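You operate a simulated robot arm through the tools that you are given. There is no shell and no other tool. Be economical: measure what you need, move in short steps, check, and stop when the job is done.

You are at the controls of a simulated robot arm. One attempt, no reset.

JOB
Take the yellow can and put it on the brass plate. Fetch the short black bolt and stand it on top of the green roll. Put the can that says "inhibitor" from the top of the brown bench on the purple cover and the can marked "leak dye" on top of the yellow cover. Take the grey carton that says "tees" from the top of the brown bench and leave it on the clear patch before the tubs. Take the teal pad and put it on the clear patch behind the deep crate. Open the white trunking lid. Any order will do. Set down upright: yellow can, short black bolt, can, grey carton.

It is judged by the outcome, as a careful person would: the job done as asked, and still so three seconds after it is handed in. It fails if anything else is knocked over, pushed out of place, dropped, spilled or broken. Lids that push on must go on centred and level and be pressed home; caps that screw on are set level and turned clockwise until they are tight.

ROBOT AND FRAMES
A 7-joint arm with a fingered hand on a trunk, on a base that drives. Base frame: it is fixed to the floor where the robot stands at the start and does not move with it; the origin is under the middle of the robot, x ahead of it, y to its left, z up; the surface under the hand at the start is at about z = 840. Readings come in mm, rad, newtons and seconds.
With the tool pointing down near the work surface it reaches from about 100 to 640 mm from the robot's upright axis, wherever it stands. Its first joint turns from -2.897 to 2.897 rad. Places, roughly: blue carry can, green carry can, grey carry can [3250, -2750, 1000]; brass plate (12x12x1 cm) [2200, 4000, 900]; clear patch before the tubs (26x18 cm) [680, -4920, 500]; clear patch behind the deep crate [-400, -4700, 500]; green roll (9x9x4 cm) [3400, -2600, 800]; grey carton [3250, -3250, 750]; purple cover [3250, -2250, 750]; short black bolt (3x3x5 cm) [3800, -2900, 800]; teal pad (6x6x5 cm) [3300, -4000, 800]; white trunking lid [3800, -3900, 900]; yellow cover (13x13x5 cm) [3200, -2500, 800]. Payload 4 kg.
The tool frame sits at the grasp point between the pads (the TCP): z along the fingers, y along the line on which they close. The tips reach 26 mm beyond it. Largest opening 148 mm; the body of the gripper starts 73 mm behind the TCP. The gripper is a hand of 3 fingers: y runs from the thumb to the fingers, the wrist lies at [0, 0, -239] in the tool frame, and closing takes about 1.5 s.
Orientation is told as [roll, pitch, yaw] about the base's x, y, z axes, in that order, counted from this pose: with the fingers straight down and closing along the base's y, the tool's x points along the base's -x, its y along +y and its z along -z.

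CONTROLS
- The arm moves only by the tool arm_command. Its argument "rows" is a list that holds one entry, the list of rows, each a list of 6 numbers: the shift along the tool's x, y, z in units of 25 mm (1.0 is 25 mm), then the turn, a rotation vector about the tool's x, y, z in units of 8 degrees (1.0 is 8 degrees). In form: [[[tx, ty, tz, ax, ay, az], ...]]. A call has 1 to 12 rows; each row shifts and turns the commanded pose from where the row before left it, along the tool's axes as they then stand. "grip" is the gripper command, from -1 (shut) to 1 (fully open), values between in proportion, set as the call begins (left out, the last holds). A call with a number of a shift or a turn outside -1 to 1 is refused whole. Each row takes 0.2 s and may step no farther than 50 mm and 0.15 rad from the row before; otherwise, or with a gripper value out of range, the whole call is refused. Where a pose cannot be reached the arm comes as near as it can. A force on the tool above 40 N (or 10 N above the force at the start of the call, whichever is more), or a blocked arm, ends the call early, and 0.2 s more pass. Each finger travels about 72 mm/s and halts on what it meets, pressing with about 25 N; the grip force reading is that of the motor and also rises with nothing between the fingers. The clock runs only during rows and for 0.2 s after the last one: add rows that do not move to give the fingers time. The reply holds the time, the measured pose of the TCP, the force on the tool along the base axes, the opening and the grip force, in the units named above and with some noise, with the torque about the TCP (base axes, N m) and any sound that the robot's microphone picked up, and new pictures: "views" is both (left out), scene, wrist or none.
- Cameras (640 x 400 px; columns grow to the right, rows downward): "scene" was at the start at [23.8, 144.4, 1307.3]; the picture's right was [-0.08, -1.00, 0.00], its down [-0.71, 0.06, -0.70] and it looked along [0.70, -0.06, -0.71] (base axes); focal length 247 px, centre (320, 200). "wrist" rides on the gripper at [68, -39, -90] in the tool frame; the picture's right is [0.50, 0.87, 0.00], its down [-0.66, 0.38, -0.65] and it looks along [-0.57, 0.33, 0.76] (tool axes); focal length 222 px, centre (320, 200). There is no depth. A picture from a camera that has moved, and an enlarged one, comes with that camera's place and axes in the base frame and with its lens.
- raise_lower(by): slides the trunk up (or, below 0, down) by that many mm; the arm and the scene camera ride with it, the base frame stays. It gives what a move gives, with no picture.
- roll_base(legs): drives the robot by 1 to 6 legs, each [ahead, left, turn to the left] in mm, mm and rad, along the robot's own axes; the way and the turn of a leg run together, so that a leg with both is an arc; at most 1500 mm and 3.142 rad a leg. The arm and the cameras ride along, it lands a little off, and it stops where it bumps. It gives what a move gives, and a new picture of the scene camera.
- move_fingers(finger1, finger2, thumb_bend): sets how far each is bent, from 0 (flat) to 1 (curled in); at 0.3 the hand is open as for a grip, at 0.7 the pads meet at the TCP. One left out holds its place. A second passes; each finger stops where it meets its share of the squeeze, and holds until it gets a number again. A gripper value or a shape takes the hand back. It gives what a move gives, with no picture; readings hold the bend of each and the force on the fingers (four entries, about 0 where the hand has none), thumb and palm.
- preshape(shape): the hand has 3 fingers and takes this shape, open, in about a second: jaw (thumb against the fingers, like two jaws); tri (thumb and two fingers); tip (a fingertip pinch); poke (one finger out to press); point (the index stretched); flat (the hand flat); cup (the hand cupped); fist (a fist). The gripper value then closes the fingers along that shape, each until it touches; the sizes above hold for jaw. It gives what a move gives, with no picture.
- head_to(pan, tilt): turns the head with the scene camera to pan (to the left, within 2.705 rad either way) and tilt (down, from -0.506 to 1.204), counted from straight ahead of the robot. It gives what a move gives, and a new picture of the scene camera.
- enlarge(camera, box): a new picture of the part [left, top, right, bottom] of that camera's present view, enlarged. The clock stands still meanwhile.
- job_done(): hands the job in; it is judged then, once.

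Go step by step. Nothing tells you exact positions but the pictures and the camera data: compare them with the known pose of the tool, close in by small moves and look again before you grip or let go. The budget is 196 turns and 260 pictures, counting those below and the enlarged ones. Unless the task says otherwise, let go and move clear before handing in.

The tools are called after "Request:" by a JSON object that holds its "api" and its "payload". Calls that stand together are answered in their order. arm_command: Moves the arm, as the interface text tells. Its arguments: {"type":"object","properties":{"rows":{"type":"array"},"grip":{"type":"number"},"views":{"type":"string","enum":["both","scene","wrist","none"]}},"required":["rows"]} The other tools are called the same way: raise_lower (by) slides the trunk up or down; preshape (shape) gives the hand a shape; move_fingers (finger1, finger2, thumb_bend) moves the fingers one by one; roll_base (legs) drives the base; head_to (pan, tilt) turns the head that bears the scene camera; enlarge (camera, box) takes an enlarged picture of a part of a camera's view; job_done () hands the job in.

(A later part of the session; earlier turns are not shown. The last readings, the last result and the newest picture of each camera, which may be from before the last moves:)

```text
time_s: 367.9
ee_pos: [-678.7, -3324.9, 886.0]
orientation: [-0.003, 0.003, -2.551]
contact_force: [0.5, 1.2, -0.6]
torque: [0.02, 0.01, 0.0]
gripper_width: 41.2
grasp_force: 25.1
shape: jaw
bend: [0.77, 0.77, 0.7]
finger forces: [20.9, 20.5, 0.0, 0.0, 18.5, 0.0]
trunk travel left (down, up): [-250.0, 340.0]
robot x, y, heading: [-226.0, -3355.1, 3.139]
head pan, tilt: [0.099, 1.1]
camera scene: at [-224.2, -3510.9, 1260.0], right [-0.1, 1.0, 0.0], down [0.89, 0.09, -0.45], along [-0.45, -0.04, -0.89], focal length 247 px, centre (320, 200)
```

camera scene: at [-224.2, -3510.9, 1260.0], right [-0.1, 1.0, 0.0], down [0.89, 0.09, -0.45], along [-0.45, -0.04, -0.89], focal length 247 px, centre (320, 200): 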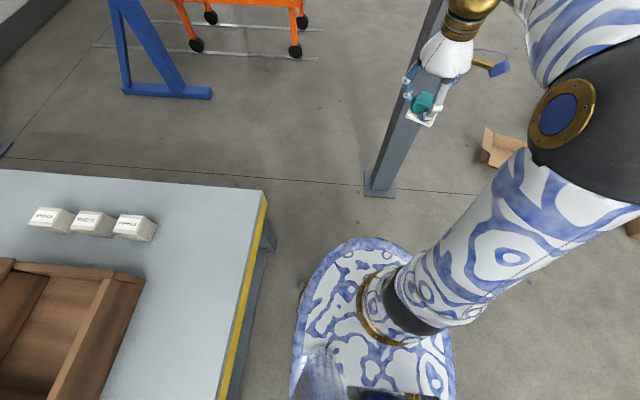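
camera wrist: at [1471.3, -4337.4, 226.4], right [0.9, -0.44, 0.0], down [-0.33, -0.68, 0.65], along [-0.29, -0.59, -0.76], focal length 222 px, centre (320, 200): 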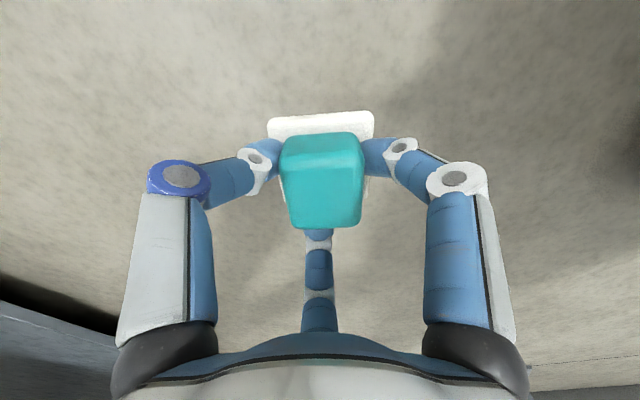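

Grip steady. Gaps by the post are too narrow, so I take the wide loop to the west.

Request:
{"api": "roll_base", "payload": {"legs": [[0, -1355, 0], [74, -930, 0], [1400, 0, 0]]}}

Request:
{"api": "head_to", "payload": {"pan": 0.7, "tilt": 0.5}}

```text
time_s: 385.5
ee_pos: [-2110.5, -1072.7, 884.4]
orientation: [-0.001, 0.001, -2.537]
contact_force: [-0.5, 0.0, -0.6]
torque: [-0.01, -0.01, -0.01]
gripper_width: 41.5
grasp_force: 24.8
shape: jaw
bend: [0.77, 0.77, 0.7]
finger forces: [20.9, 20.5, 0.0, 0.1, 18.5, 0.0]
trunk travel left (down, up): [-250.0, 340.0]
robot x, y, heading: [-1657.7, -1091.5, -3.13]
head pan, tilt: [0.099, 1.1]
camera scene: at [-1654.0, -1252.5, 1260.0], right [-0.11, 0.99, 0.0], down [0.89, 0.1, -0.45], along [-0.45, -0.05, -0.89], focal length 247 px, centre (320, 200)
```

scene: 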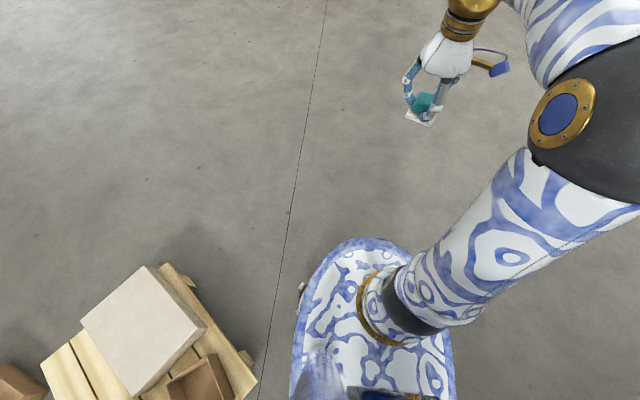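

```text
time_s: 386.5
ee_pos: [-2110.6, -1072.9, 885.8]
orientation: [-0.002, 0.001, -2.537]
contact_force: [-1.1, 0.0, -0.4]
torque: [-0.01, 0.02, 0.0]
gripper_width: 41.1
grasp_force: 24.5
shape: jaw
bend: [0.77, 0.77, 0.7]
finger forces: [20.9, 20.5, 0.1, 0.0, 18.5, 0.0]
trunk travel left (down, up): [-250.0, 340.0]
robot x, y, heading: [-1654.5, -1095.1, -3.13]
head pan, tilt: [0.7, 0.499]
camera scene: at [-1660.4, -1304.8, 1307.6], right [-0.65, 0.76, 0.0], down [0.36, 0.31, -0.88], along [-0.67, -0.57, -0.48], focal length 247 px, centre (320, 200)
```

scene: 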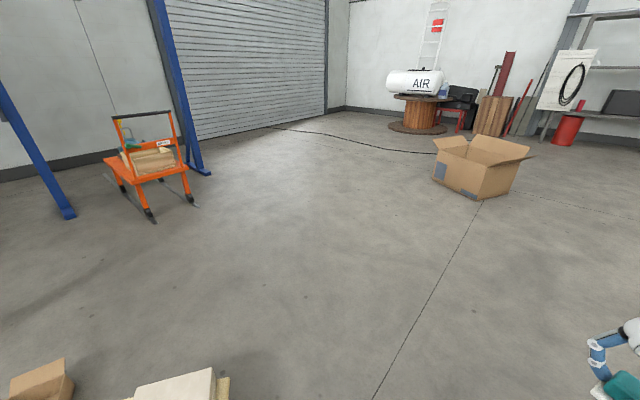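

Request:
{"api": "roll_base", "payload": {"legs": [[693, 0, -0.01], [0, 825, 0], [0, 825, 0], [-950, 700, 0], [-300, 850, 0]]}}

Request:
{"api": "head_to", "payload": {"pan": 1.6, "tilt": 0.7}}

```text
time_s: 408.4
ee_pos: [-1447.4, -4262.9, 885.2]
orientation: [-0.003, 0.001, -2.484]
contact_force: [0.3, 0.6, -0.7]
torque: [0.02, 0.03, 0.0]
gripper_width: 41.3
grasp_force: 24.9
shape: jaw
bend: [0.77, 0.77, 0.7]
finger forces: [21.0, 20.5, 0.1, 0.0, 18.5, 0.1]
trunk travel left (down, up): [-250.0, 340.0]
robot x, y, heading: [-989.4, -4266.7, -3.079]
head pan, tilt: [0.7, 0.499]
camera scene: at [-983.8, -4470.8, 1307.7], right [-0.69, 0.72, 0.0], down [0.35, 0.33, -0.88], along [-0.64, -0.61, -0.48], focal length 247 px, centre (320, 200)
```

scene: 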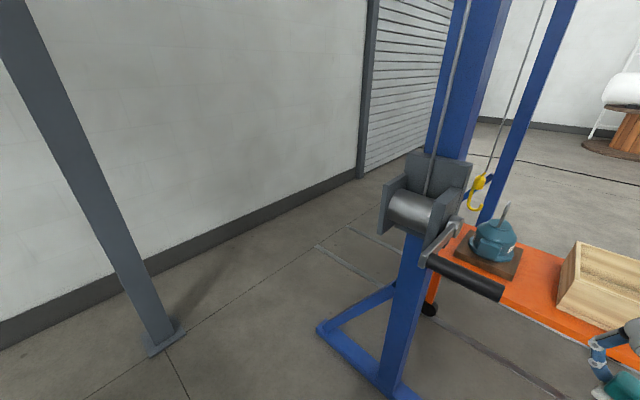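

```text
time_s: 409.6
ee_pos: [-1446.3, -4263.7, 885.4]
orientation: [-0.004, 0.002, -2.484]
contact_force: [0.1, -0.2, -0.6]
torque: [-0.01, -0.01, 0.01]
gripper_width: 41.5
grasp_force: 24.4
shape: jaw
bend: [0.77, 0.77, 0.7]
finger forces: [20.9, 20.4, 0.1, 0.0, 18.5, 0.1]
trunk travel left (down, up): [-250.0, 340.0]
robot x, y, heading: [-988.8, -4262.4, -3.074]
head pan, tilt: [1.6, 0.7]
camera scene: at [-910.3, -4492.6, 1290.0], right [-1.0, -0.09, 0.0], down [-0.06, 0.64, -0.77], along [0.07, -0.76, -0.64], focal length 247 px, centre (320, 200)
```

scene: 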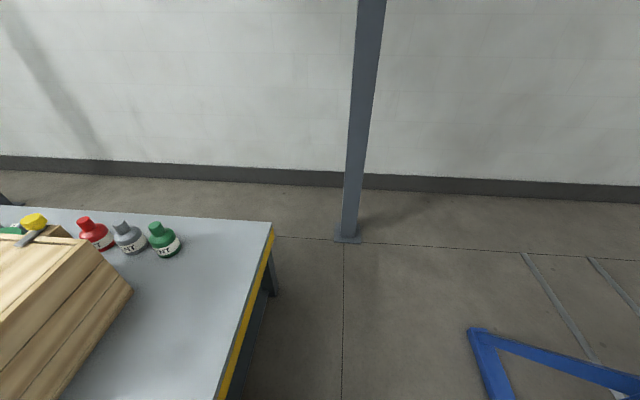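

Turn here (clear of the winch), facing east over the table, then move along to the patch.

Request:
{"api": "roll_base", "payload": {"legs": [[0, 0, -1.605], [0, 0, -1.604], [0, -410, 0]]}}

Request:
{"api": "head_to", "payload": {"pan": -0.1, "tilt": 0.8}}

Request:
{"api": "enlarge", "payload": {"camera": "wrist", "box": [0, 0, 640, 400]}}

```text
time_s: 419.9
ee_pos: [-515.7, -4675.7, 886.8]
orientation: [-0.001, 0.001, 0.644]
contact_force: [-0.2, -0.3, -1.0]
torque: [0.02, 0.01, -0.04]
gripper_width: 41.3
grasp_force: 25.3
shape: jaw
bend: [0.77, 0.77, 0.7]
finger forces: [20.4, 20.4, 0.0, 0.0, 18.4, 0.0]
trunk travel left (down, up): [-250.0, 340.0]
robot x, y, heading: [-970.4, -4674.9, 0.047]
head pan, tilt: [1.6, 0.7]
camera scene: at [-1042.7, -4439.4, 1289.9], right [1.0, 0.08, 0.0], down [0.05, -0.64, -0.76], along [-0.06, 0.76, -0.64], focal length 247 px, centre (320, 200)
```

scene: 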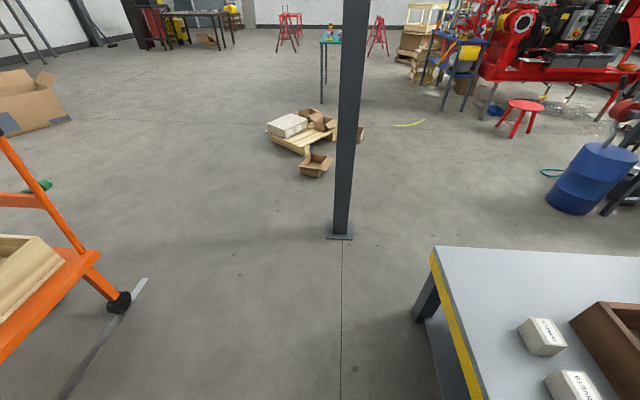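

```text
time_s: 421.6
ee_pos: [-515.8, -4676.1, 885.6]
orientation: [-0.002, 0.003, 0.644]
contact_force: [-0.1, 0.0, -0.7]
torque: [-0.03, -0.04, 0.03]
gripper_width: 41.1
grasp_force: 25.1
shape: jaw
bend: [0.77, 0.77, 0.7]
finger forces: [20.3, 20.3, 0.0, 0.1, 18.4, 0.0]
trunk travel left (down, up): [-250.0, 340.0]
robot x, y, heading: [-970.2, -4671.3, 0.049]
head pan, tilt: [-0.099, 0.799]
camera scene: at [-955.5, -4528.2, 1281.7], right [-0.05, -1.0, 0.0], down [-0.72, 0.04, -0.7], along [0.7, -0.03, -0.72], focal length 247 px, centre (320, 200)
```

scene: 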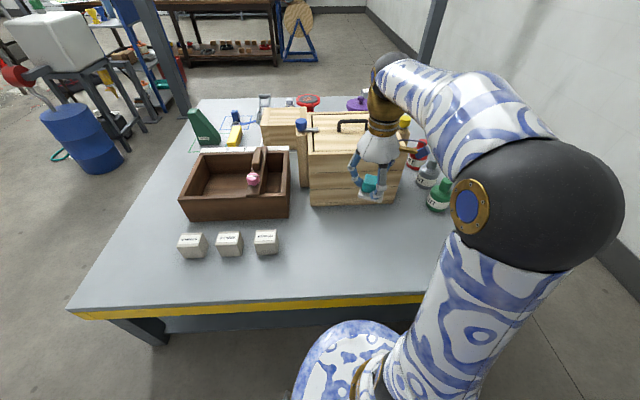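

```text
1.00 times, centred on (320, 200) of wrist (not enlarged: the box is as wide or as high as the picture)
camera zoom: at [-546.4, -4746.8, 976.9], right [-0.92, 0.39, 0.0], down [0.3, 0.7, 0.65], along [0.26, 0.6, -0.76], focal length 222 px, centre (320, 200)
```

zoom: 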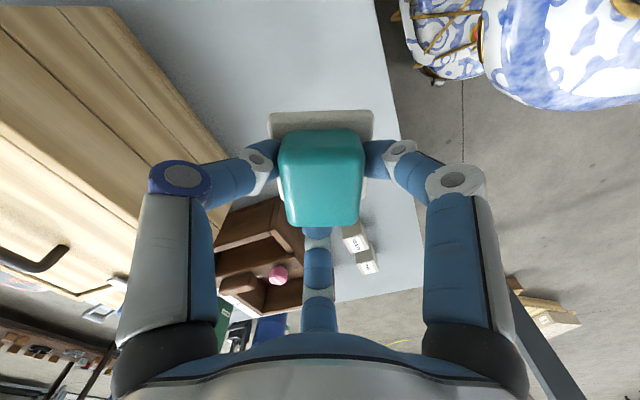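

The patch (−400, −4700) is the open area west of the SPARES box, beside the crate. Move over it and lower.

Request:
{"api": "arm_command", "payload": {"rows": [[[-0.665, -0.8, 0, 0, 0, 0], [-0.665, -0.8, 0, 0, 0, 0], [-0.665, -0.8, 0, 0, 0, 0], [-0.665, -0.8, 0, 0, 0, 0], [0, 0, 0, 0, 0, 0]]], "views": "none"}}

Request:
{"api": "raise_lower", "payload": {"by": -250}}

Request:
{"api": "arm_command", "payload": {"rows": [[[0, 0, 0.9, 0, 0, 0], [0, 0, 0.9, 0, 0, 0], [0, 0, 0.9, 0, 0, 0], [0, 0, 0, 0, 0, 0]]], "views": "both"}}

```text
time_s: 422.8
ee_pos: [-414.5, -4697.2, 884.3]
orientation: [-0.001, 0.002, 0.644]
contact_force: [0.6, -0.2, -1.1]
torque: [0.0, 0.01, -0.02]
gripper_width: 41.0
grasp_force: 24.6
shape: jaw
bend: [0.77, 0.77, 0.7]
finger forces: [20.5, 20.3, 0.1, 0.1, 18.5, 0.0]
trunk travel left (down, up): [-250.0, 340.0]
robot x, y, heading: [-971.4, -4670.8, 0.049]
head pan, tilt: [-0.099, 0.799]
```

```text
time_s: 425.4
ee_pos: [-414.6, -4699.8, 633.4]
orientation: [0.0, 0.0, 0.644]
contact_force: [0.4, -0.2, -0.7]
torque: [-0.01, -0.01, -0.03]
gripper_width: 40.9
grasp_force: 25.3
shape: jaw
bend: [0.77, 0.77, 0.7]
finger forces: [20.5, 20.3, 0.1, 0.0, 18.4, 0.0]
trunk travel left (down, up): [0.0, 590.0]
robot x, y, heading: [-973.9, -4670.2, 0.046]
head pan, tilt: [-0.099, 0.799]
```

```text
time_s: 426.4
ee_pos: [-415.4, -4699.5, 565.9]
orientation: [-0.001, 0.002, 0.643]
contact_force: [0.1, 0.3, -1.1]
torque: [-0.02, 0.03, 0.0]
gripper_width: 41.0
grasp_force: 24.7
shape: jaw
bend: [0.77, 0.77, 0.7]
finger forces: [20.6, 20.0, 0.0, 0.0, 18.6, 0.0]
trunk travel left (down, up): [0.0, 590.0]
robot x, y, heading: [-970.1, -4674.6, 0.046]
head pan, tilt: [-0.099, 0.799]
camera scene: at [-955.4, -4528.3, 1031.7], right [-0.05, -1.0, 0.0], down [-0.72, 0.04, -0.7], along [0.7, -0.03, -0.72], focal length 247 px, centre (320, 200)
camera wrist: at [-446.9, -4770.9, 657.6], right [-0.92, 0.39, 0.0], down [0.3, 0.7, 0.65], along [0.26, 0.6, -0.76], focal length 222 px, centre (320, 200)
```

scene: 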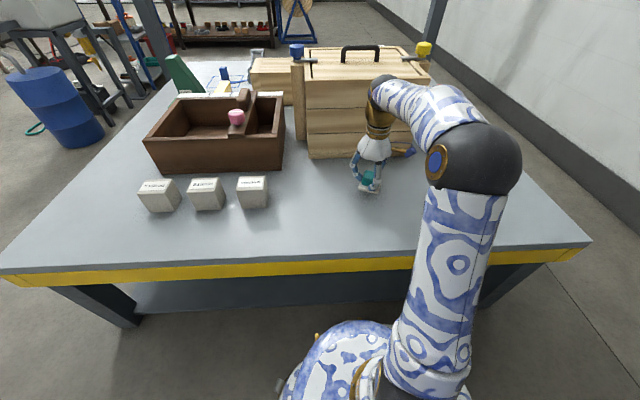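
wrist: 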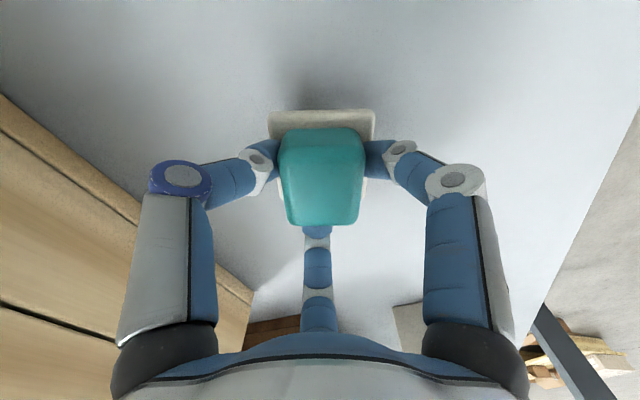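

Request:
{"api": "arm_command", "payload": {"rows": [[[0, 0, 0.4, 0, 0, 0], [0, 0, 0.3, 0, 0, 0], [0, 0, 0, 0, 0, 0]]], "views": "none"}}

```text
time_s: 427.2
ee_pos: [-416.0, -4700.2, 549.8]
orientation: [-0.001, 0.002, 0.643]
contact_force: [-0.3, -0.2, -0.5]
torque: [0.03, 0.0, 0.0]
gripper_width: 40.8
grasp_force: 25.3
shape: jaw
bend: [0.77, 0.77, 0.7]
finger forces: [20.6, 19.9, 0.1, 0.0, 18.5, 0.1]
trunk travel left (down, up): [0.0, 590.0]
robot x, y, heading: [-968.9, -4673.2, 0.048]
head pan, tilt: [-0.099, 0.799]
```

Request:
{"api": "arm_command", "payload": {"rows": [[[0, 0, 0.2, 0, 0, 0], [0, 0, 0.12, 0, 0, 0], [0, 0, 0, 0, 0, 0]]], "views": "none"}}

```text
time_s: 428.0
ee_pos: [-414.1, -4701.2, 541.3]
orientation: [-0.002, 0.001, 0.644]
contact_force: [0.4, 0.5, -1.0]
torque: [0.01, -0.02, 0.02]
gripper_width: 41.1
grasp_force: 25.3
shape: jaw
bend: [0.77, 0.77, 0.7]
finger forces: [20.7, 19.8, 0.0, 0.1, 18.5, 0.0]
trunk travel left (down, up): [0.0, 590.0]
robot x, y, heading: [-971.2, -4670.1, 0.049]
head pan, tilt: [-0.099, 0.799]
```

Request:
{"api": "arm_command", "payload": {"rows": [[[0, 0, 0.1, 0, 0, 0], [0, 0, 0.06, 0, 0, 0], [0, 0, 0, 0, 0, 0]]], "views": "wrist"}}

```text
time_s: 428.8
ee_pos: [-414.9, -4699.7, 539.3]
orientation: [-0.002, 0.001, 0.644]
contact_force: [-0.6, 0.3, 6.1]
torque: [-0.2, 0.18, -0.02]
gripper_width: 41.0
grasp_force: 24.8
shape: jaw
bend: [0.77, 0.77, 0.7]
finger forces: [27.2, 20.7, 0.0, 0.0, 21.9, 0.1]
trunk travel left (down, up): [0.0, 590.0]
robot x, y, heading: [-973.6, -4673.3, 0.052]
head pan, tilt: [-0.099, 0.799]
camera wrist: at [-445.7, -4770.1, 630.0], right [-0.92, 0.39, 0.0], down [0.3, 0.7, 0.65], along [0.26, 0.6, -0.76], focal length 222 px, centre (320, 200)
```

wrist: 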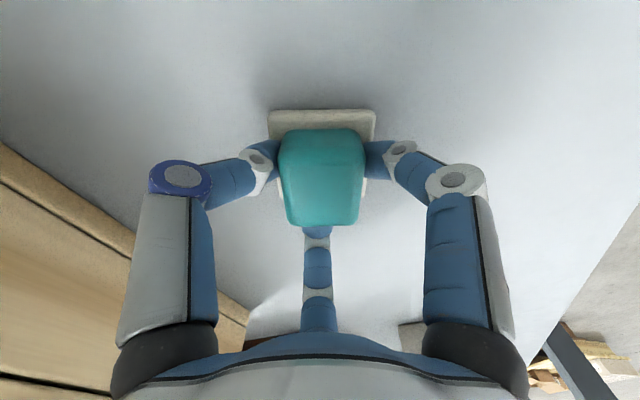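

Contact at exactly table height 500. Release and withdraw upward.

Request:
{"api": "arm_command", "payload": {"rows": [[[0, 0, 0, 0, 0, 0], [0, 0, 0, 0, 0, 0], [0, 0, 0, 0, 0, 0], [0, 0, 0, 0, 0, 0], [0, 0, -0.4, 0, 0, 0], [0, 0, -1, 0, 0, 0], [0, 0, -1, 0, 0, 0], [0, 0, -1, 0, 0, 0], [0, 0, -1, 0, 0, 0]]], "grip": 0.4, "views": "both"}}

```text
time_s: 430.8
ee_pos: [-415.0, -4700.5, 646.9]
orientation: [-0.002, 0.003, 0.646]
contact_force: [0.3, -0.2, 0.1]
torque: [0.03, -0.01, 0.01]
gripper_width: 103.2
grasp_force: 0.0
shape: jaw
bend: [0.28, 0.28, 0.74]
finger forces: [0.1, 0.0, 0.0, 0.1, 0.1, 0.0]
trunk travel left (down, up): [0.0, 590.0]
robot x, y, heading: [-972.4, -4673.3, 0.045]
head pan, tilt: [-0.099, 0.799]
camera scene: at [-955.4, -4528.3, 1031.7], right [-0.05, -1.0, 0.0], down [-0.72, 0.04, -0.7], along [0.7, -0.03, -0.72], focal length 247 px, centre (320, 200)
camera wrist: at [-445.8, -4772.0, 737.9], right [-0.92, 0.39, 0.0], down [0.3, 0.7, 0.65], along [0.26, 0.6, -0.76], focal length 222 px, centre (320, 200)
```

scene: 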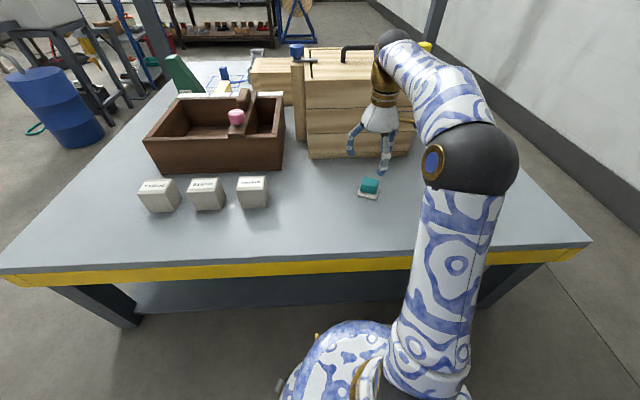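
wrist: 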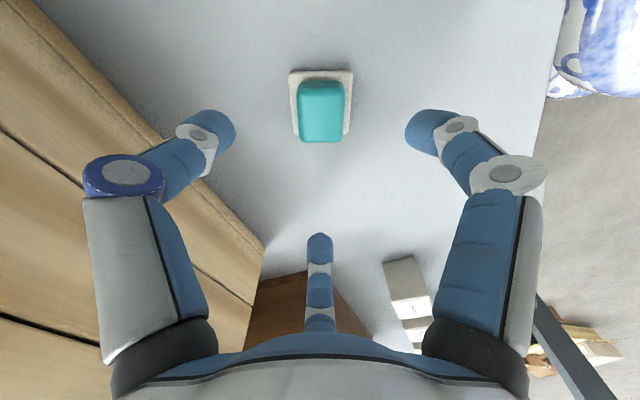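

Pad set down upright on the patch. Now tuck the arm and drive all the way back to the east side.

Request:
{"api": "raise_lower", "payload": {"by": 300}}

Request:
{"api": "arm_command", "payload": {"rows": [[[0.8, 0.6, 0, 0, 0, 0], [0.8, 0.6, 0, 0, 0, 0], [0.8, 0.6, 0, 0, 0, 0], [0.8, 0.6, 0, 0, 0, 0], [0.8, 0.6, 0, 0, 0, 0], [0.8, 0.6, 0, 0, 0, 0]]], "views": "none"}}

Request:
{"api": "roll_base", "payload": {"legs": [[0, 410, -0.05], [0, 0, 1.57], [0, 0, 1.57], [300, -850, 0], [950, -700, 0], [0, -1000, 0]]}}

Request:
{"api": "roll_base", "payload": {"legs": [[0, -650, 0], [-700, 0, 0], [-1370, 0, 0]]}}

```text
time_s: 433.8
ee_pos: [-415.5, -4701.1, 946.7]
orientation: [-0.002, 0.001, 0.645]
contact_force: [0.0, 0.0, -0.3]
torque: [0.03, 0.0, 0.0]
gripper_width: 103.2
grasp_force: 0.1
shape: jaw
bend: [0.28, 0.28, 0.74]
finger forces: [0.0, 0.0, 0.0, 0.0, 0.1, 0.0]
trunk travel left (down, up): [-300.0, 290.0]
robot x, y, heading: [-969.1, -4670.3, 0.047]
head pan, tilt: [-0.099, 0.799]
```

```text
time_s: 435.2
ee_pos: [-567.6, -4702.0, 947.1]
orientation: [-0.003, 0.003, 0.645]
contact_force: [-0.7, 0.3, 0.0]
torque: [0.0, 0.03, 0.0]
gripper_width: 103.3
grasp_force: 0.0
shape: jaw
bend: [0.28, 0.28, 0.74]
finger forces: [0.0, 0.0, 0.0, 0.0, 0.1, 0.0]
trunk travel left (down, up): [-300.0, 290.0]
robot x, y, heading: [-971.7, -4672.1, 0.05]
head pan, tilt: [-0.099, 0.799]
```

```text
time_s: 460.1
ee_pos: [-2668.5, -1681.2, 947.7]
orientation: [-0.002, 0.003, -2.516]
contact_force: [-0.3, 0.5, -0.1]
torque: [-0.02, 0.0, -0.01]
gripper_width: 103.5
grasp_force: 0.1
shape: jaw
bend: [0.28, 0.28, 0.74]
finger forces: [0.1, 0.0, 0.0, 0.1, 0.0, 0.0]
trunk travel left (down, up): [-300.0, 290.0]
robot x, y, heading: [-2264.4, -1716.4, -3.112]
head pan, tilt: [-0.099, 0.799]
camera scene: at [-2277.0, -1862.7, 1331.7], right [0.07, 1.0, 0.0], down [0.72, -0.05, -0.7], along [-0.7, 0.05, -0.72], focal length 247 px, centre (320, 200)
```

scene: 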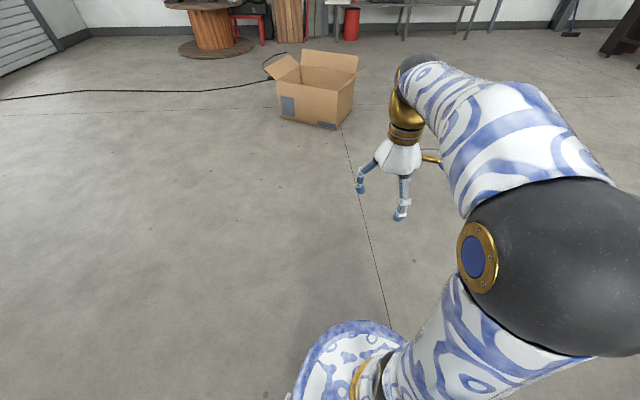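

```text
time_s: 473.6
ee_pos: [-631.7, -957.8, 947.0]
orientation: [-0.002, 0.002, -2.497]
contact_force: [-1.2, 0.5, -0.8]
torque: [-0.01, 0.02, -0.02]
gripper_width: 103.4
grasp_force: 0.0
shape: jaw
bend: [0.28, 0.28, 0.74]
finger forces: [0.1, 0.1, 0.0, 0.1, 0.0, 0.1]
trunk travel left (down, up): [-300.0, 290.0]
robot x, y, heading: [-227.9, -990.9, -3.087]
head pan, tilt: [-0.099, 0.799]
camera scene: at [-237.6, -1131.1, 1331.7], right [0.05, 1.0, 0.0], down [0.72, -0.04, -0.7], along [-0.7, 0.03, -0.72], focal length 247 px, centre (320, 200)
```

scene: 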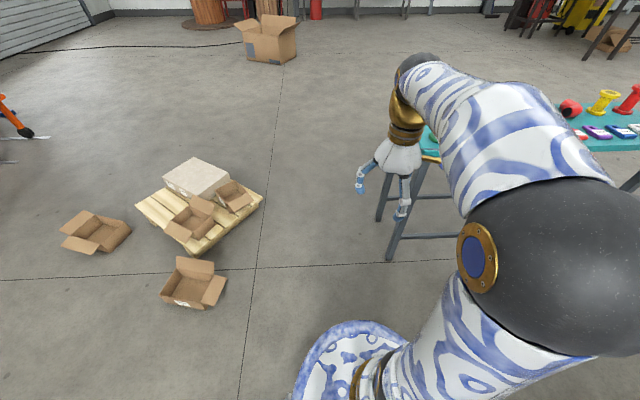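

Request:
{"api": "roll_base", "payload": {"legs": [[0, 0, -0.055], [0, 1010, 0], [0, 1345, 0]]}}

```text
time_s: 485.5
ee_pos: [-656.9, -3258.8, 947.8]
orientation: [-0.002, 0.001, -2.559]
contact_force: [0.2, 0.5, -0.3]
torque: [0.01, 0.03, 0.03]
gripper_width: 103.1
grasp_force: 0.1
shape: jaw
bend: [0.28, 0.28, 0.74]
finger forces: [0.0, 0.0, 0.1, 0.0, 0.0, 0.0]
trunk travel left (down, up): [-300.0, 290.0]
robot x, y, heading: [-253.6, -3317.1, 3.13]
head pan, tilt: [-0.099, 0.799]
camera scene: at [-273.6, -3456.8, 1331.7], right [0.11, 0.99, 0.0], down [0.71, -0.08, -0.7], along [-0.69, 0.08, -0.72], focal length 247 px, centre (320, 200)
```

scene: 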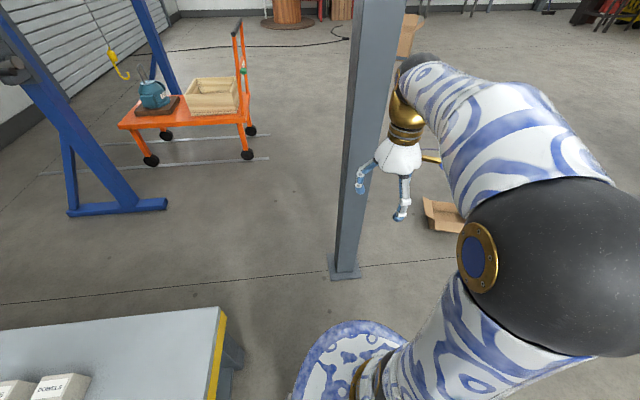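

Request:
{"api": "roll_base", "payload": {"legs": [[-1459, 66, 0], [-500, 374, 0], [-450, 165, 0], [0, 0, 1.575], [0, 0, 1.575], [0, 600, 0]]}}

```text
time_s: 508.9
ee_pos: [2526.3, -3400.7, 947.5]
orientation: [-0.002, 0.002, 0.62]
contact_force: [0.3, -0.5, -0.3]
torque: [-0.01, -0.02, -0.02]
gripper_width: 103.5
grasp_force: 0.1
shape: jaw
bend: [0.28, 0.28, 0.74]
finger forces: [0.1, 0.0, 0.0, 0.0, 0.0, 0.0]
trunk travel left (down, up): [-300.0, 290.0]
robot x, y, heading: [2119.0, -3359.2, 0.021]
head pan, tilt: [-0.099, 0.799]
camera scene: at [2141.9, -3217.2, 1331.7], right [-0.08, -1.0, 0.0], down [-0.71, 0.05, -0.7], along [0.7, -0.05, -0.72], focal length 247 px, centre (320, 200)
```

scene: 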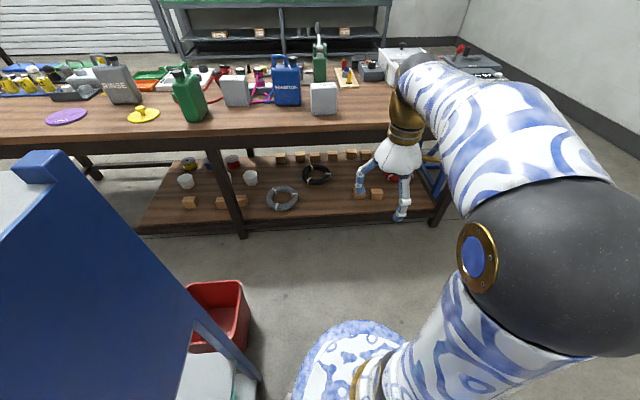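

Now to the spot in front of the INHIBITOR can, hand raised above its handle.

Request:
{"api": "raise_lower", "payload": {"by": 190}}

Request:
{"api": "roll_base", "payload": {"legs": [[481, -81, -0.021], [138, 160, 0]]}}

Request:
{"api": "arm_command", "payload": {"rows": [[[-0.95, 0.1, 0, 0, 0, 0], [-0.95, 0.1, 0, 0, 0, 0], [-0.95, 0.1, 0, 0, 0, 0], [-0.95, 0.1, 0, 0, 0, 0], [-0.95, 0.1, 0, 0, 0, 0], [0, 0, 0, 0, 0, 0]]], "grip": 1, "views": "wrist"}}

```text
time_s: 511.0
ee_pos: [2526.3, -3400.9, 1137.1]
orientation: [-0.002, 0.001, 0.62]
contact_force: [-0.2, -0.2, 0.7]
torque: [0.03, 0.0, 0.0]
gripper_width: 103.3
grasp_force: 0.0
shape: jaw
bend: [0.28, 0.28, 0.74]
finger forces: [0.0, 0.1, 0.0, 0.0, 0.1, 0.1]
trunk travel left (down, up): [-490.0, 100.0]
robot x, y, heading: [2121.9, -3355.3, 0.027]
head pan, tilt: [-0.099, 0.799]
```

```text
time_s: 515.1
ee_pos: [3149.5, -3327.2, 1138.3]
orientation: [-0.002, 0.002, 0.588]
contact_force: [0.5, 0.0, -0.3]
torque: [0.03, 0.01, -0.03]
gripper_width: 103.5
grasp_force: 0.0
shape: jaw
bend: [0.28, 0.28, 0.74]
finger forces: [0.0, 0.0, 0.0, 0.0, 0.0, 0.1]
trunk travel left (down, up): [-490.0, 100.0]
robot x, y, heading: [2749.7, -3277.7, -0.008]
head pan, tilt: [-0.099, 0.799]
camera scene: at [2771.6, -3132.2, 1521.7], right [-0.11, -0.99, 0.0], down [-0.71, 0.08, -0.7], along [0.69, -0.07, -0.72], focal length 247 px, centre (320, 200)
```

scene: 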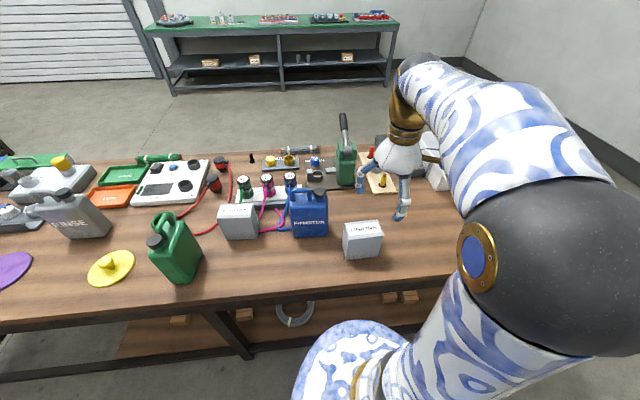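

```text
time_s: 516.5
ee_pos: [3242.4, -3248.0, 1138.0]
orientation: [-0.001, 0.002, 0.589]
contact_force: [-0.1, 0.4, -0.3]
torque: [0.01, -0.01, -0.03]
gripper_width: 148.1
grasp_force: 0.1
shape: jaw
bend: [0.3, 0.3, 0.3]
finger forces: [0.0, 0.0, 0.0, 0.2, 0.1, 0.0]
trunk travel left (down, up): [-490.0, 100.0]
robot x, y, heading: [2745.7, -3279.1, -0.006]
head pan, tilt: [-0.099, 0.799]
camera wrist: at [3207.7, -3318.8, 1229.4], right [-0.9, 0.44, 0.0], down [0.34, 0.68, 0.65], along [0.29, 0.58, -0.76], focal length 222 px, centre (320, 200)
```

wrist: 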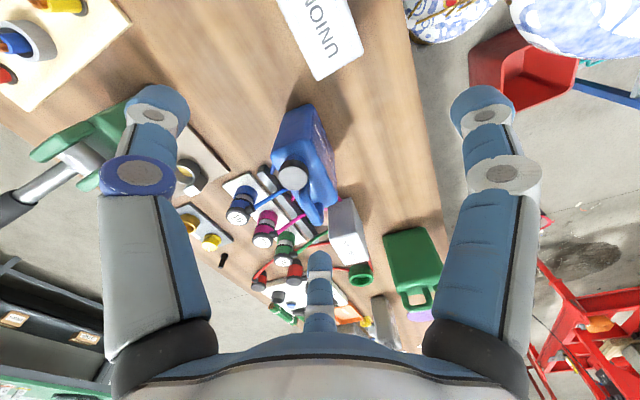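

Request:
{"api": "enlarge", "payload": {"camera": "scene", "box": [210, 150, 370, 270]}}

Request:
{"api": "enlarge", "payload": {"camera": "wrist", "box": [220, 80, 380, 240]}}

```text
3.33 times, centred on (290, 210) of scene
camera zoom: at [2771.4, -3132.4, 1521.7], right [-0.11, -0.99, 0.0], down [-0.71, 0.08, -0.7], along [0.69, -0.07, -0.72], focal length 823 px, centre (420, 167)
```

zoom: 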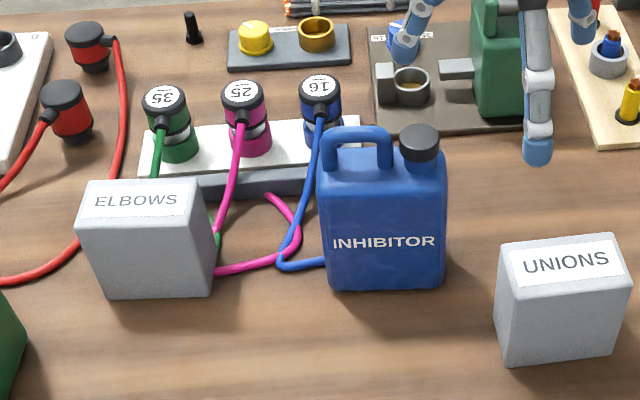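

```text
2.50 times, centred on (300, 160) of wrist
camera zoom: at [3207.7, -3318.8, 1229.4], right [-0.9, 0.44, 0.0], down [0.34, 0.68, 0.65], along [0.29, 0.58, -0.76], focal length 555 px, centre (370, 300)
```

zoom: 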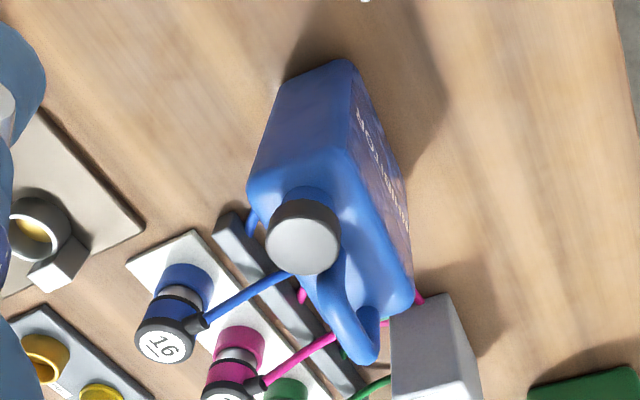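

The can's body is ~125×52 mm, centre (3316, -3150), shoulder z≈945, handle top ≈1006. Move above it and align, then lower partway.

Request:
{"api": "arm_command", "payload": {"rows": [[[-0.93, 0.32, 0, 0, 0, 0], [-0.93, 0.32, 0, 0, 0, 0], [-0.93, 0.32, 0, 0, 0, 0], [-0.93, 0.32, 0, 0, 0, 0], [-0.93, 0.32, 0, 0, 0, 0], [0, 0, 0, 0, 0, 0.6], [0, 0, 0, 0, 0, 0.6], [0, 0, 0, 0, 0, 0]]], "views": "none"}}

Request:
{"api": "raise_lower", "payload": {"by": -90}}

Request:
{"api": "arm_command", "payload": {"rows": [[[0, 0, 0, 0, 0, 0]]], "views": "both"}}

```text
time_s: 518.3
ee_pos: [3316.8, -3153.8, 1136.7]
orientation: [-0.002, 0.002, 0.421]
contact_force: [0.6, -0.9, 0.9]
torque: [0.01, 0.0, 0.02]
gripper_width: 147.9
grasp_force: 0.0
shape: jaw
bend: [0.3, 0.3, 0.3]
finger forces: [0.1, 0.0, 0.0, 0.0, 0.1, 0.0]
trunk travel left (down, up): [-490.0, 100.0]
robot x, y, heading: [2746.3, -3275.5, -0.003]
head pan, tilt: [-0.099, 0.799]
```

```text
time_s: 519.6
ee_pos: [3316.9, -3154.4, 1046.3]
orientation: [-0.002, 0.001, 0.421]
contact_force: [-0.1, -0.5, -0.9]
torque: [0.0, 0.01, 0.01]
gripper_width: 147.8
grasp_force: 0.1
shape: jaw
bend: [0.3, 0.3, 0.3]
finger forces: [0.0, 0.0, 0.0, 0.1, 0.0, 0.0]
trunk travel left (down, up): [-400.0, 190.0]
robot x, y, heading: [2748.8, -3272.6, -0.001]
head pan, tilt: [-0.099, 0.799]
```

```text
time_s: 520.0
ee_pos: [3316.9, -3152.0, 1046.6]
orientation: [-0.002, 0.002, 0.421]
contact_force: [0.6, 0.7, 0.0]
torque: [0.0, 0.0, -0.03]
gripper_width: 147.9
grasp_force: 0.1
shape: jaw
bend: [0.3, 0.3, 0.3]
finger forces: [0.0, 0.0, 0.1, 0.0, 0.1, 0.1]
trunk travel left (down, up): [-400.0, 190.0]
robot x, y, heading: [2748.4, -3274.0, -0.008]
head pan, tilt: [-0.099, 0.799]
camera scene: at [2771.4, -3132.5, 1431.7], right [-0.11, -0.99, 0.0], down [-0.71, 0.08, -0.7], along [0.69, -0.07, -0.72], focal length 247 px, centre (320, 200)
camera wrist: at [3270.9, -3216.0, 1138.3], right [-0.81, 0.59, 0.0], down [0.44, 0.61, 0.65], along [0.38, 0.53, -0.76], focal length 222 px, centre (320, 200)
```

scene: 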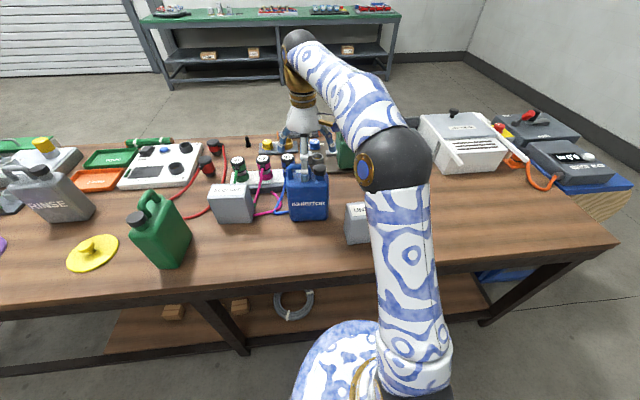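
wrist: 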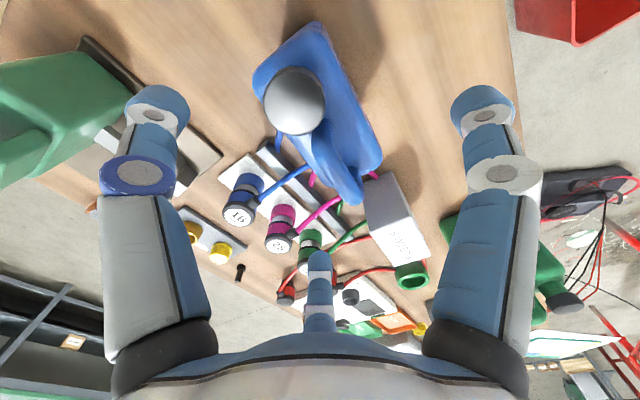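

Request:
{"api": "raise_lower", "payload": {"by": -100}}

Request:
{"api": "arm_command", "payload": {"rows": [[[0, 0, 0.2, 0, 0, 0], [0, 0, 0.15, 0, 0, 0], [0, 0, 0, 0, 0, 0]]], "views": "wrist"}}

```text
time_s: 521.3
ee_pos: [3317.2, -3154.8, 946.6]
orientation: [-0.002, 0.001, 0.422]
contact_force: [2.5, -0.3, 1.4]
torque: [-0.05, -0.01, 0.09]
gripper_width: 147.9
grasp_force: 0.1
shape: jaw
bend: [0.3, 0.3, 0.29]
finger forces: [0.1, 0.1, 0.0, 0.1, 3.2, 0.1]
trunk travel left (down, up): [-300.0, 290.0]
robot x, y, heading: [2749.9, -3274.8, -0.004]
head pan, tilt: [-0.099, 0.799]
```

```text
time_s: 522.1
ee_pos: [3317.3, -3154.5, 937.2]
orientation: [-0.001, 0.003, 0.42]
contact_force: [3.0, -1.1, 4.8]
torque: [-0.2, 0.0, 0.2]
gripper_width: 147.6
grasp_force: 0.0
shape: jaw
bend: [0.3, 0.3, 0.29]
finger forces: [0.0, 0.1, 0.1, 0.0, 4.0, 0.0]
trunk travel left (down, up): [-300.0, 290.0]
robot x, y, heading: [2743.5, -3278.0, -0.009]
head pan, tilt: [-0.099, 0.799]
camera wrist: at [3270.5, -3216.4, 1029.1], right [-0.81, 0.59, 0.0], down [0.44, 0.61, 0.65], along [0.38, 0.53, -0.76], focal length 222 px, centre (320, 200)
```

wrist: 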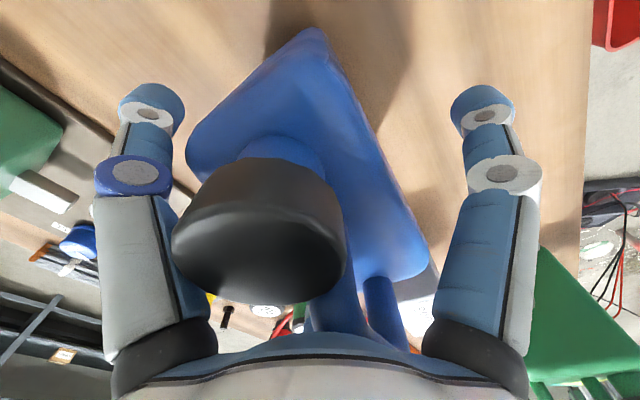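

The thumb just brushes the cap; tips are below the shoulder. Close.

Request:
{"api": "arm_command", "payload": {"rows": [[[0, 0, 0, 0, 0, 0], [0, 0, 0, 0, 0, 0], [0, 0, 0, 0, 0, 0], [0, 0, 0, 0, 0, 0], [0, 0, 0, 0, 0, 0], [0, 0, 0, 0, 0, 0], [0, 0, 0, 0, 0, 0], [0, 0, 0, 0, 0, 0]]], "grip": -1, "views": "both"}}

```text
time_s: 523.9
ee_pos: [3315.7, -3153.4, 937.9]
orientation: [-0.001, 0.002, 0.42]
contact_force: [-0.5, 1.6, 0.0]
torque: [-0.04, 0.17, 0.05]
gripper_width: 96.1
grasp_force: 24.8
shape: jaw
bend: [0.36, 0.39, 0.35]
finger forces: [29.7, 17.3, 0.0, 0.0, 12.5, 0.0]
trunk travel left (down, up): [-300.0, 290.0]
robot x, y, heading: [2744.9, -3274.9, 0.0]
head pan, tilt: [-0.099, 0.799]
camera scene: at [2771.8, -3132.3, 1331.7], right [-0.11, -0.99, 0.0], down [-0.71, 0.08, -0.7], along [0.69, -0.07, -0.72], focal length 247 px, centre (320, 200)
camera wrist: at [3270.7, -3216.1, 1028.8], right [-0.81, 0.59, 0.0], down [0.44, 0.61, 0.65], along [0.38, 0.53, -0.76], focal length 222 px, centre (320, 200)
```

scene: 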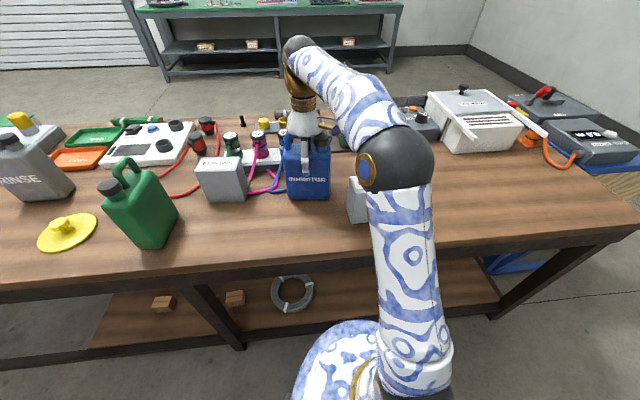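
wrist: 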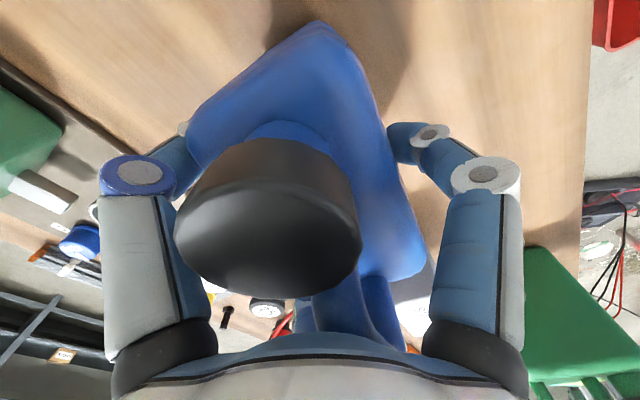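

Request:
{"api": "raise_lower", "payload": {"by": 30}}

Request:
{"api": "arm_command", "payload": {"rows": [[[0, 0, 0, 0, 0, 0], [0, 0, 0, 0, 0, 0], [0, 0, 0, 0, 0, 0], [0, 0, 0, 0, 0, 0], [0, 0, 0, 0, 0, 0], [0, 0, 0, 0, 0, 0]]], "views": "wrist"}}

```text
time_s: 524.7
ee_pos: [3317.0, -3155.4, 966.9]
orientation: [-0.002, 0.002, 0.422]
contact_force: [0.2, 0.6, -12.3]
torque: [0.06, -0.08, 0.01]
gripper_width: 94.5
grasp_force: 25.1
shape: jaw
bend: [0.37, 0.77, 0.35]
finger forces: [29.4, 18.2, 0.0, 0.1, 10.9, 0.0]
trunk travel left (down, up): [-330.0, 260.0]
robot x, y, heading: [2745.5, -3277.5, -0.007]
head pan, tilt: [-0.099, 0.799]
```

```text
time_s: 526.1
ee_pos: [3317.0, -3153.7, 967.1]
orientation: [-0.002, 0.003, 0.421]
contact_force: [0.0, -0.2, -10.7]
torque: [0.02, -0.13, 0.0]
gripper_width: 94.7
grasp_force: 25.0
shape: jaw
bend: [0.37, 0.77, 0.35]
finger forces: [29.6, 18.2, 0.1, 0.0, 10.8, 0.0]
trunk travel left (down, up): [-330.0, 260.0]
robot x, y, heading: [2747.3, -3272.5, -0.009]
head pan, tilt: [-0.099, 0.799]
camera wrist: at [3271.1, -3216.1, 1058.6], right [-0.81, 0.59, 0.0], down [0.44, 0.61, 0.65], along [0.38, 0.53, -0.76], focal length 222 px, centre (320, 200)
```

wrist: 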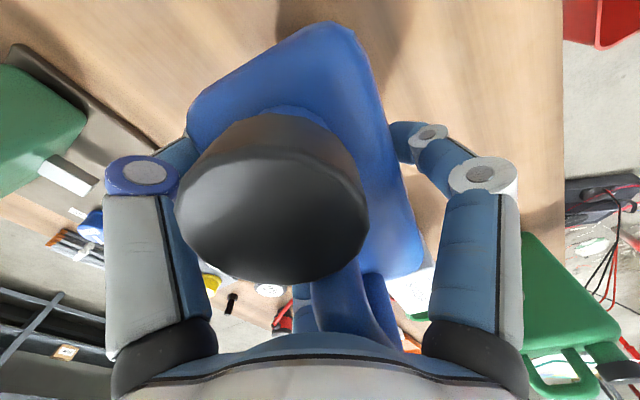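

It holds but finger 2 slipped a little and the load is 1.1 kg — risky for a long drive. I set it back down and will take it by the handle instead.

Request:
{"api": "raise_lower", "payload": {"by": -28}}

Request:
{"api": "arm_command", "payload": {"rows": [[[0, 0, 0.08, 0, 0, 0], [0, 0, 0, 0, 0, 0]]], "views": "none"}}

```text
time_s: 526.8
ee_pos: [3317.5, -3154.5, 940.0]
orientation: [-0.002, 0.002, 0.421]
contact_force: [0.7, 0.5, -7.9]
torque: [-0.06, -0.02, 0.02]
gripper_width: 94.5
grasp_force: 25.0
shape: jaw
bend: [0.37, 0.77, 0.34]
finger forces: [29.6, 18.3, 0.0, 0.0, 11.6, 0.1]
trunk travel left (down, up): [-302.0, 288.0]
robot x, y, heading: [2748.2, -3274.4, -0.006]
head pan, tilt: [-0.099, 0.799]
```

```text
time_s: 527.4
ee_pos: [3317.5, -3153.7, 937.3]
orientation: [-0.003, 0.001, 0.422]
contact_force: [4.5, 3.7, 5.4]
torque: [-0.23, 0.06, 0.05]
gripper_width: 94.5
grasp_force: 25.2
shape: jaw
bend: [0.37, 0.77, 0.33]
finger forces: [28.8, 19.4, 0.0, 0.1, 13.1, 0.0]
trunk travel left (down, up): [-302.0, 288.0]
robot x, y, heading: [2746.9, -3276.3, -0.01]
head pan, tilt: [-0.099, 0.799]
```

Request:
{"api": "arm_command", "payload": {"rows": [[[0, 0, 0, 0, 0, 0], [0, 0, 0, 0, 0, 0], [0, 0, 0, 0, 0, 0], [0, 0, 0, 0, 0, 0], [0, 0, 0, 0, 0, 0]]], "grip": 1, "views": "none"}}

Request:
{"api": "raise_lower", "payload": {"by": 105}}

Request:
{"api": "arm_command", "payload": {"rows": [[[-0.3, 0.5, 0, 0, 0, 0], [-0.3, 0.5, 0, 0, 0, 0], [0, 0, 0, 0, 0, 0]]], "views": "both"}}

```text
time_s: 528.6
ee_pos: [3316.4, -3154.4, 938.3]
orientation: [-0.002, 0.002, 0.42]
contact_force: [0.3, 0.0, 0.3]
torque: [-0.01, -0.01, 0.04]
gripper_width: 147.9
grasp_force: 0.1
shape: jaw
bend: [0.3, 0.3, 0.3]
finger forces: [0.0, 0.1, 0.1, 0.1, 0.0, 0.0]
trunk travel left (down, up): [-302.0, 288.0]
robot x, y, heading: [2748.4, -3276.1, -0.008]
head pan, tilt: [-0.099, 0.799]
```

```text
time_s: 530.0
ee_pos: [3316.0, -3154.1, 1041.4]
orientation: [-0.003, 0.002, 0.423]
contact_force: [0.4, 0.9, 0.0]
torque: [-0.02, -0.02, -0.01]
gripper_width: 147.8
grasp_force: 0.1
shape: jaw
bend: [0.3, 0.3, 0.3]
finger forces: [0.0, 0.0, 0.0, 0.0, 0.1, 0.1]
trunk travel left (down, up): [-407.0, 183.0]
robot x, y, heading: [2747.0, -3281.3, -0.006]
head pan, tilt: [-0.099, 0.799]
```

```text
time_s: 530.8
ee_pos: [3320.8, -3124.3, 1041.8]
orientation: [-0.001, 0.003, 0.42]
contact_force: [0.6, 0.2, 0.6]
torque: [0.01, 0.0, 0.01]
gripper_width: 147.9
grasp_force: 0.1
shape: jaw
bend: [0.3, 0.3, 0.3]
finger forces: [0.1, 0.0, 0.1, 0.0, 0.0, 0.0]
trunk travel left (down, up): [-407.0, 183.0]
robot x, y, heading: [2748.2, -3274.6, -0.011]
head pan, tilt: [-0.099, 0.799]
camera scene: at [2771.4, -3132.3, 1438.7], right [-0.11, -0.99, 0.0], down [-0.71, 0.08, -0.7], along [0.69, -0.07, -0.72], focal length 247 px, centre (320, 200)
camera wrist: at [3273.6, -3186.9, 1133.3], right [-0.81, 0.59, 0.0], down [0.44, 0.61, 0.65], along [0.38, 0.53, -0.76], focal length 222 px, centre (320, 200)
```

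scene: 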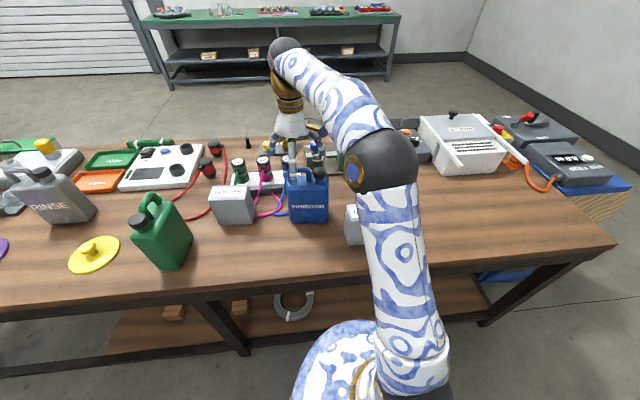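
wrist: 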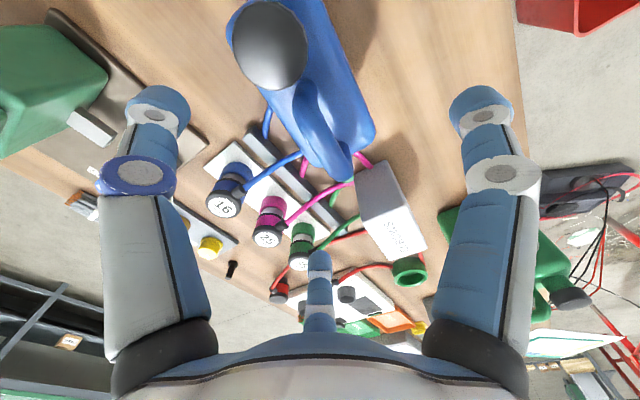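

Request:
{"api": "arm_command", "payload": {"rows": [[[0.58, 0.1, 0, 0, 0, 0], [0, 0, 0, 0, 0, 0]]], "views": "none"}}

Request:
{"api": "raise_lower", "payload": {"by": -52}}

Request:
{"api": "arm_command", "payload": {"rows": [[[0, 0, 0, 0, 0, 0], [0, 0, 0, 0, 0, 0], [0, 0, 0, 0, 0, 0], [0, 0, 0, 0, 0, 0], [0, 0, 0, 0, 0, 0], [0, 0, 0, 0, 0, 0], [0, 0, 0, 0, 0, 0], [0, 0, 0, 0, 0, 0]]], "grip": -1, "views": "wrist"}}

Request:
{"api": "enlarge", "payload": {"camera": "scene", "box": [240, 110, 380, 230]}}

```text
time_s: 531.4
ee_pos: [3303.6, -3128.1, 1041.5]
orientation: [-0.001, 0.001, 0.42]
contact_force: [-0.8, 0.2, 0.1]
torque: [0.02, 0.01, 0.02]
gripper_width: 148.1
grasp_force: 0.1
shape: jaw
bend: [0.3, 0.3, 0.3]
finger forces: [0.1, 0.0, 0.0, 0.0, 0.1, 0.0]
trunk travel left (down, up): [-407.0, 183.0]
robot x, y, heading: [2749.1, -3275.5, -0.008]
head pan, tilt: [-0.099, 0.799]
```

```text
time_s: 532.3
ee_pos: [3305.0, -3128.0, 990.4]
orientation: [-0.002, 0.002, 0.422]
contact_force: [0.1, 0.4, 0.3]
torque: [0.02, 0.03, 0.04]
gripper_width: 148.0
grasp_force: 0.1
shape: jaw
bend: [0.3, 0.3, 0.3]
finger forces: [0.1, 0.0, 0.0, 0.0, 0.1, 0.0]
trunk travel left (down, up): [-355.0, 235.0]
robot x, y, heading: [2749.0, -3271.9, -0.001]
head pan, tilt: [-0.099, 0.799]
```

```text
time_s: 534.1
ee_pos: [3305.1, -3126.4, 990.5]
orientation: [-0.001, 0.0, 0.421]
contact_force: [3.7, 6.5, 14.0]
torque: [0.42, -0.04, 0.3]
gripper_width: 57.5
grasp_force: 25.4
shape: jaw
bend: [0.74, 0.43, 0.71]
finger forces: [23.5, 24.1, 0.1, 0.0, 21.3, 0.1]
trunk travel left (down, up): [-355.0, 235.0]
robot x, y, heading: [2751.0, -3276.8, -0.008]
head pan, tilt: [-0.099, 0.799]
camera wrist: at [3258.8, -3189.0, 1082.3], right [-0.81, 0.59, 0.0], down [0.44, 0.61, 0.65], along [0.38, 0.53, -0.76], focal length 222 px, centre (320, 200)
```

wrist: 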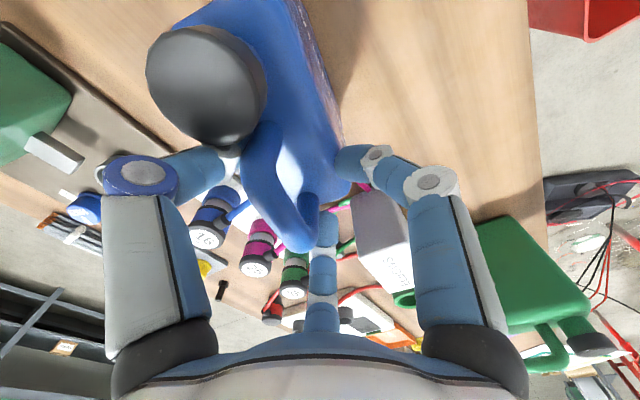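

```text
3.33 times, centred on (310, 170) of scene
camera zoom: at [2770.8, -3131.8, 1386.8], right [-0.11, -0.99, 0.0], down [-0.71, 0.08, -0.7], along [0.69, -0.07, -0.72], focal length 823 px, centre (353, 300)
```

zoom: 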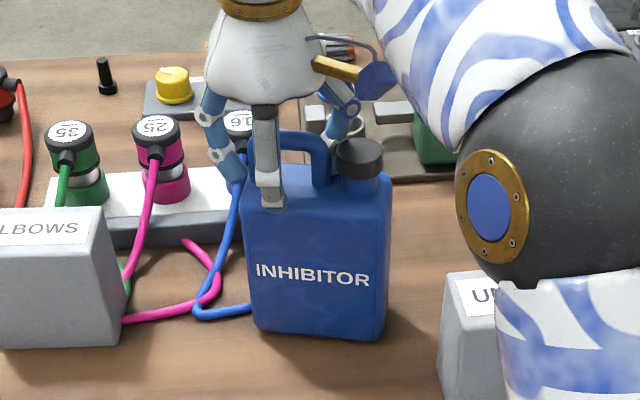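

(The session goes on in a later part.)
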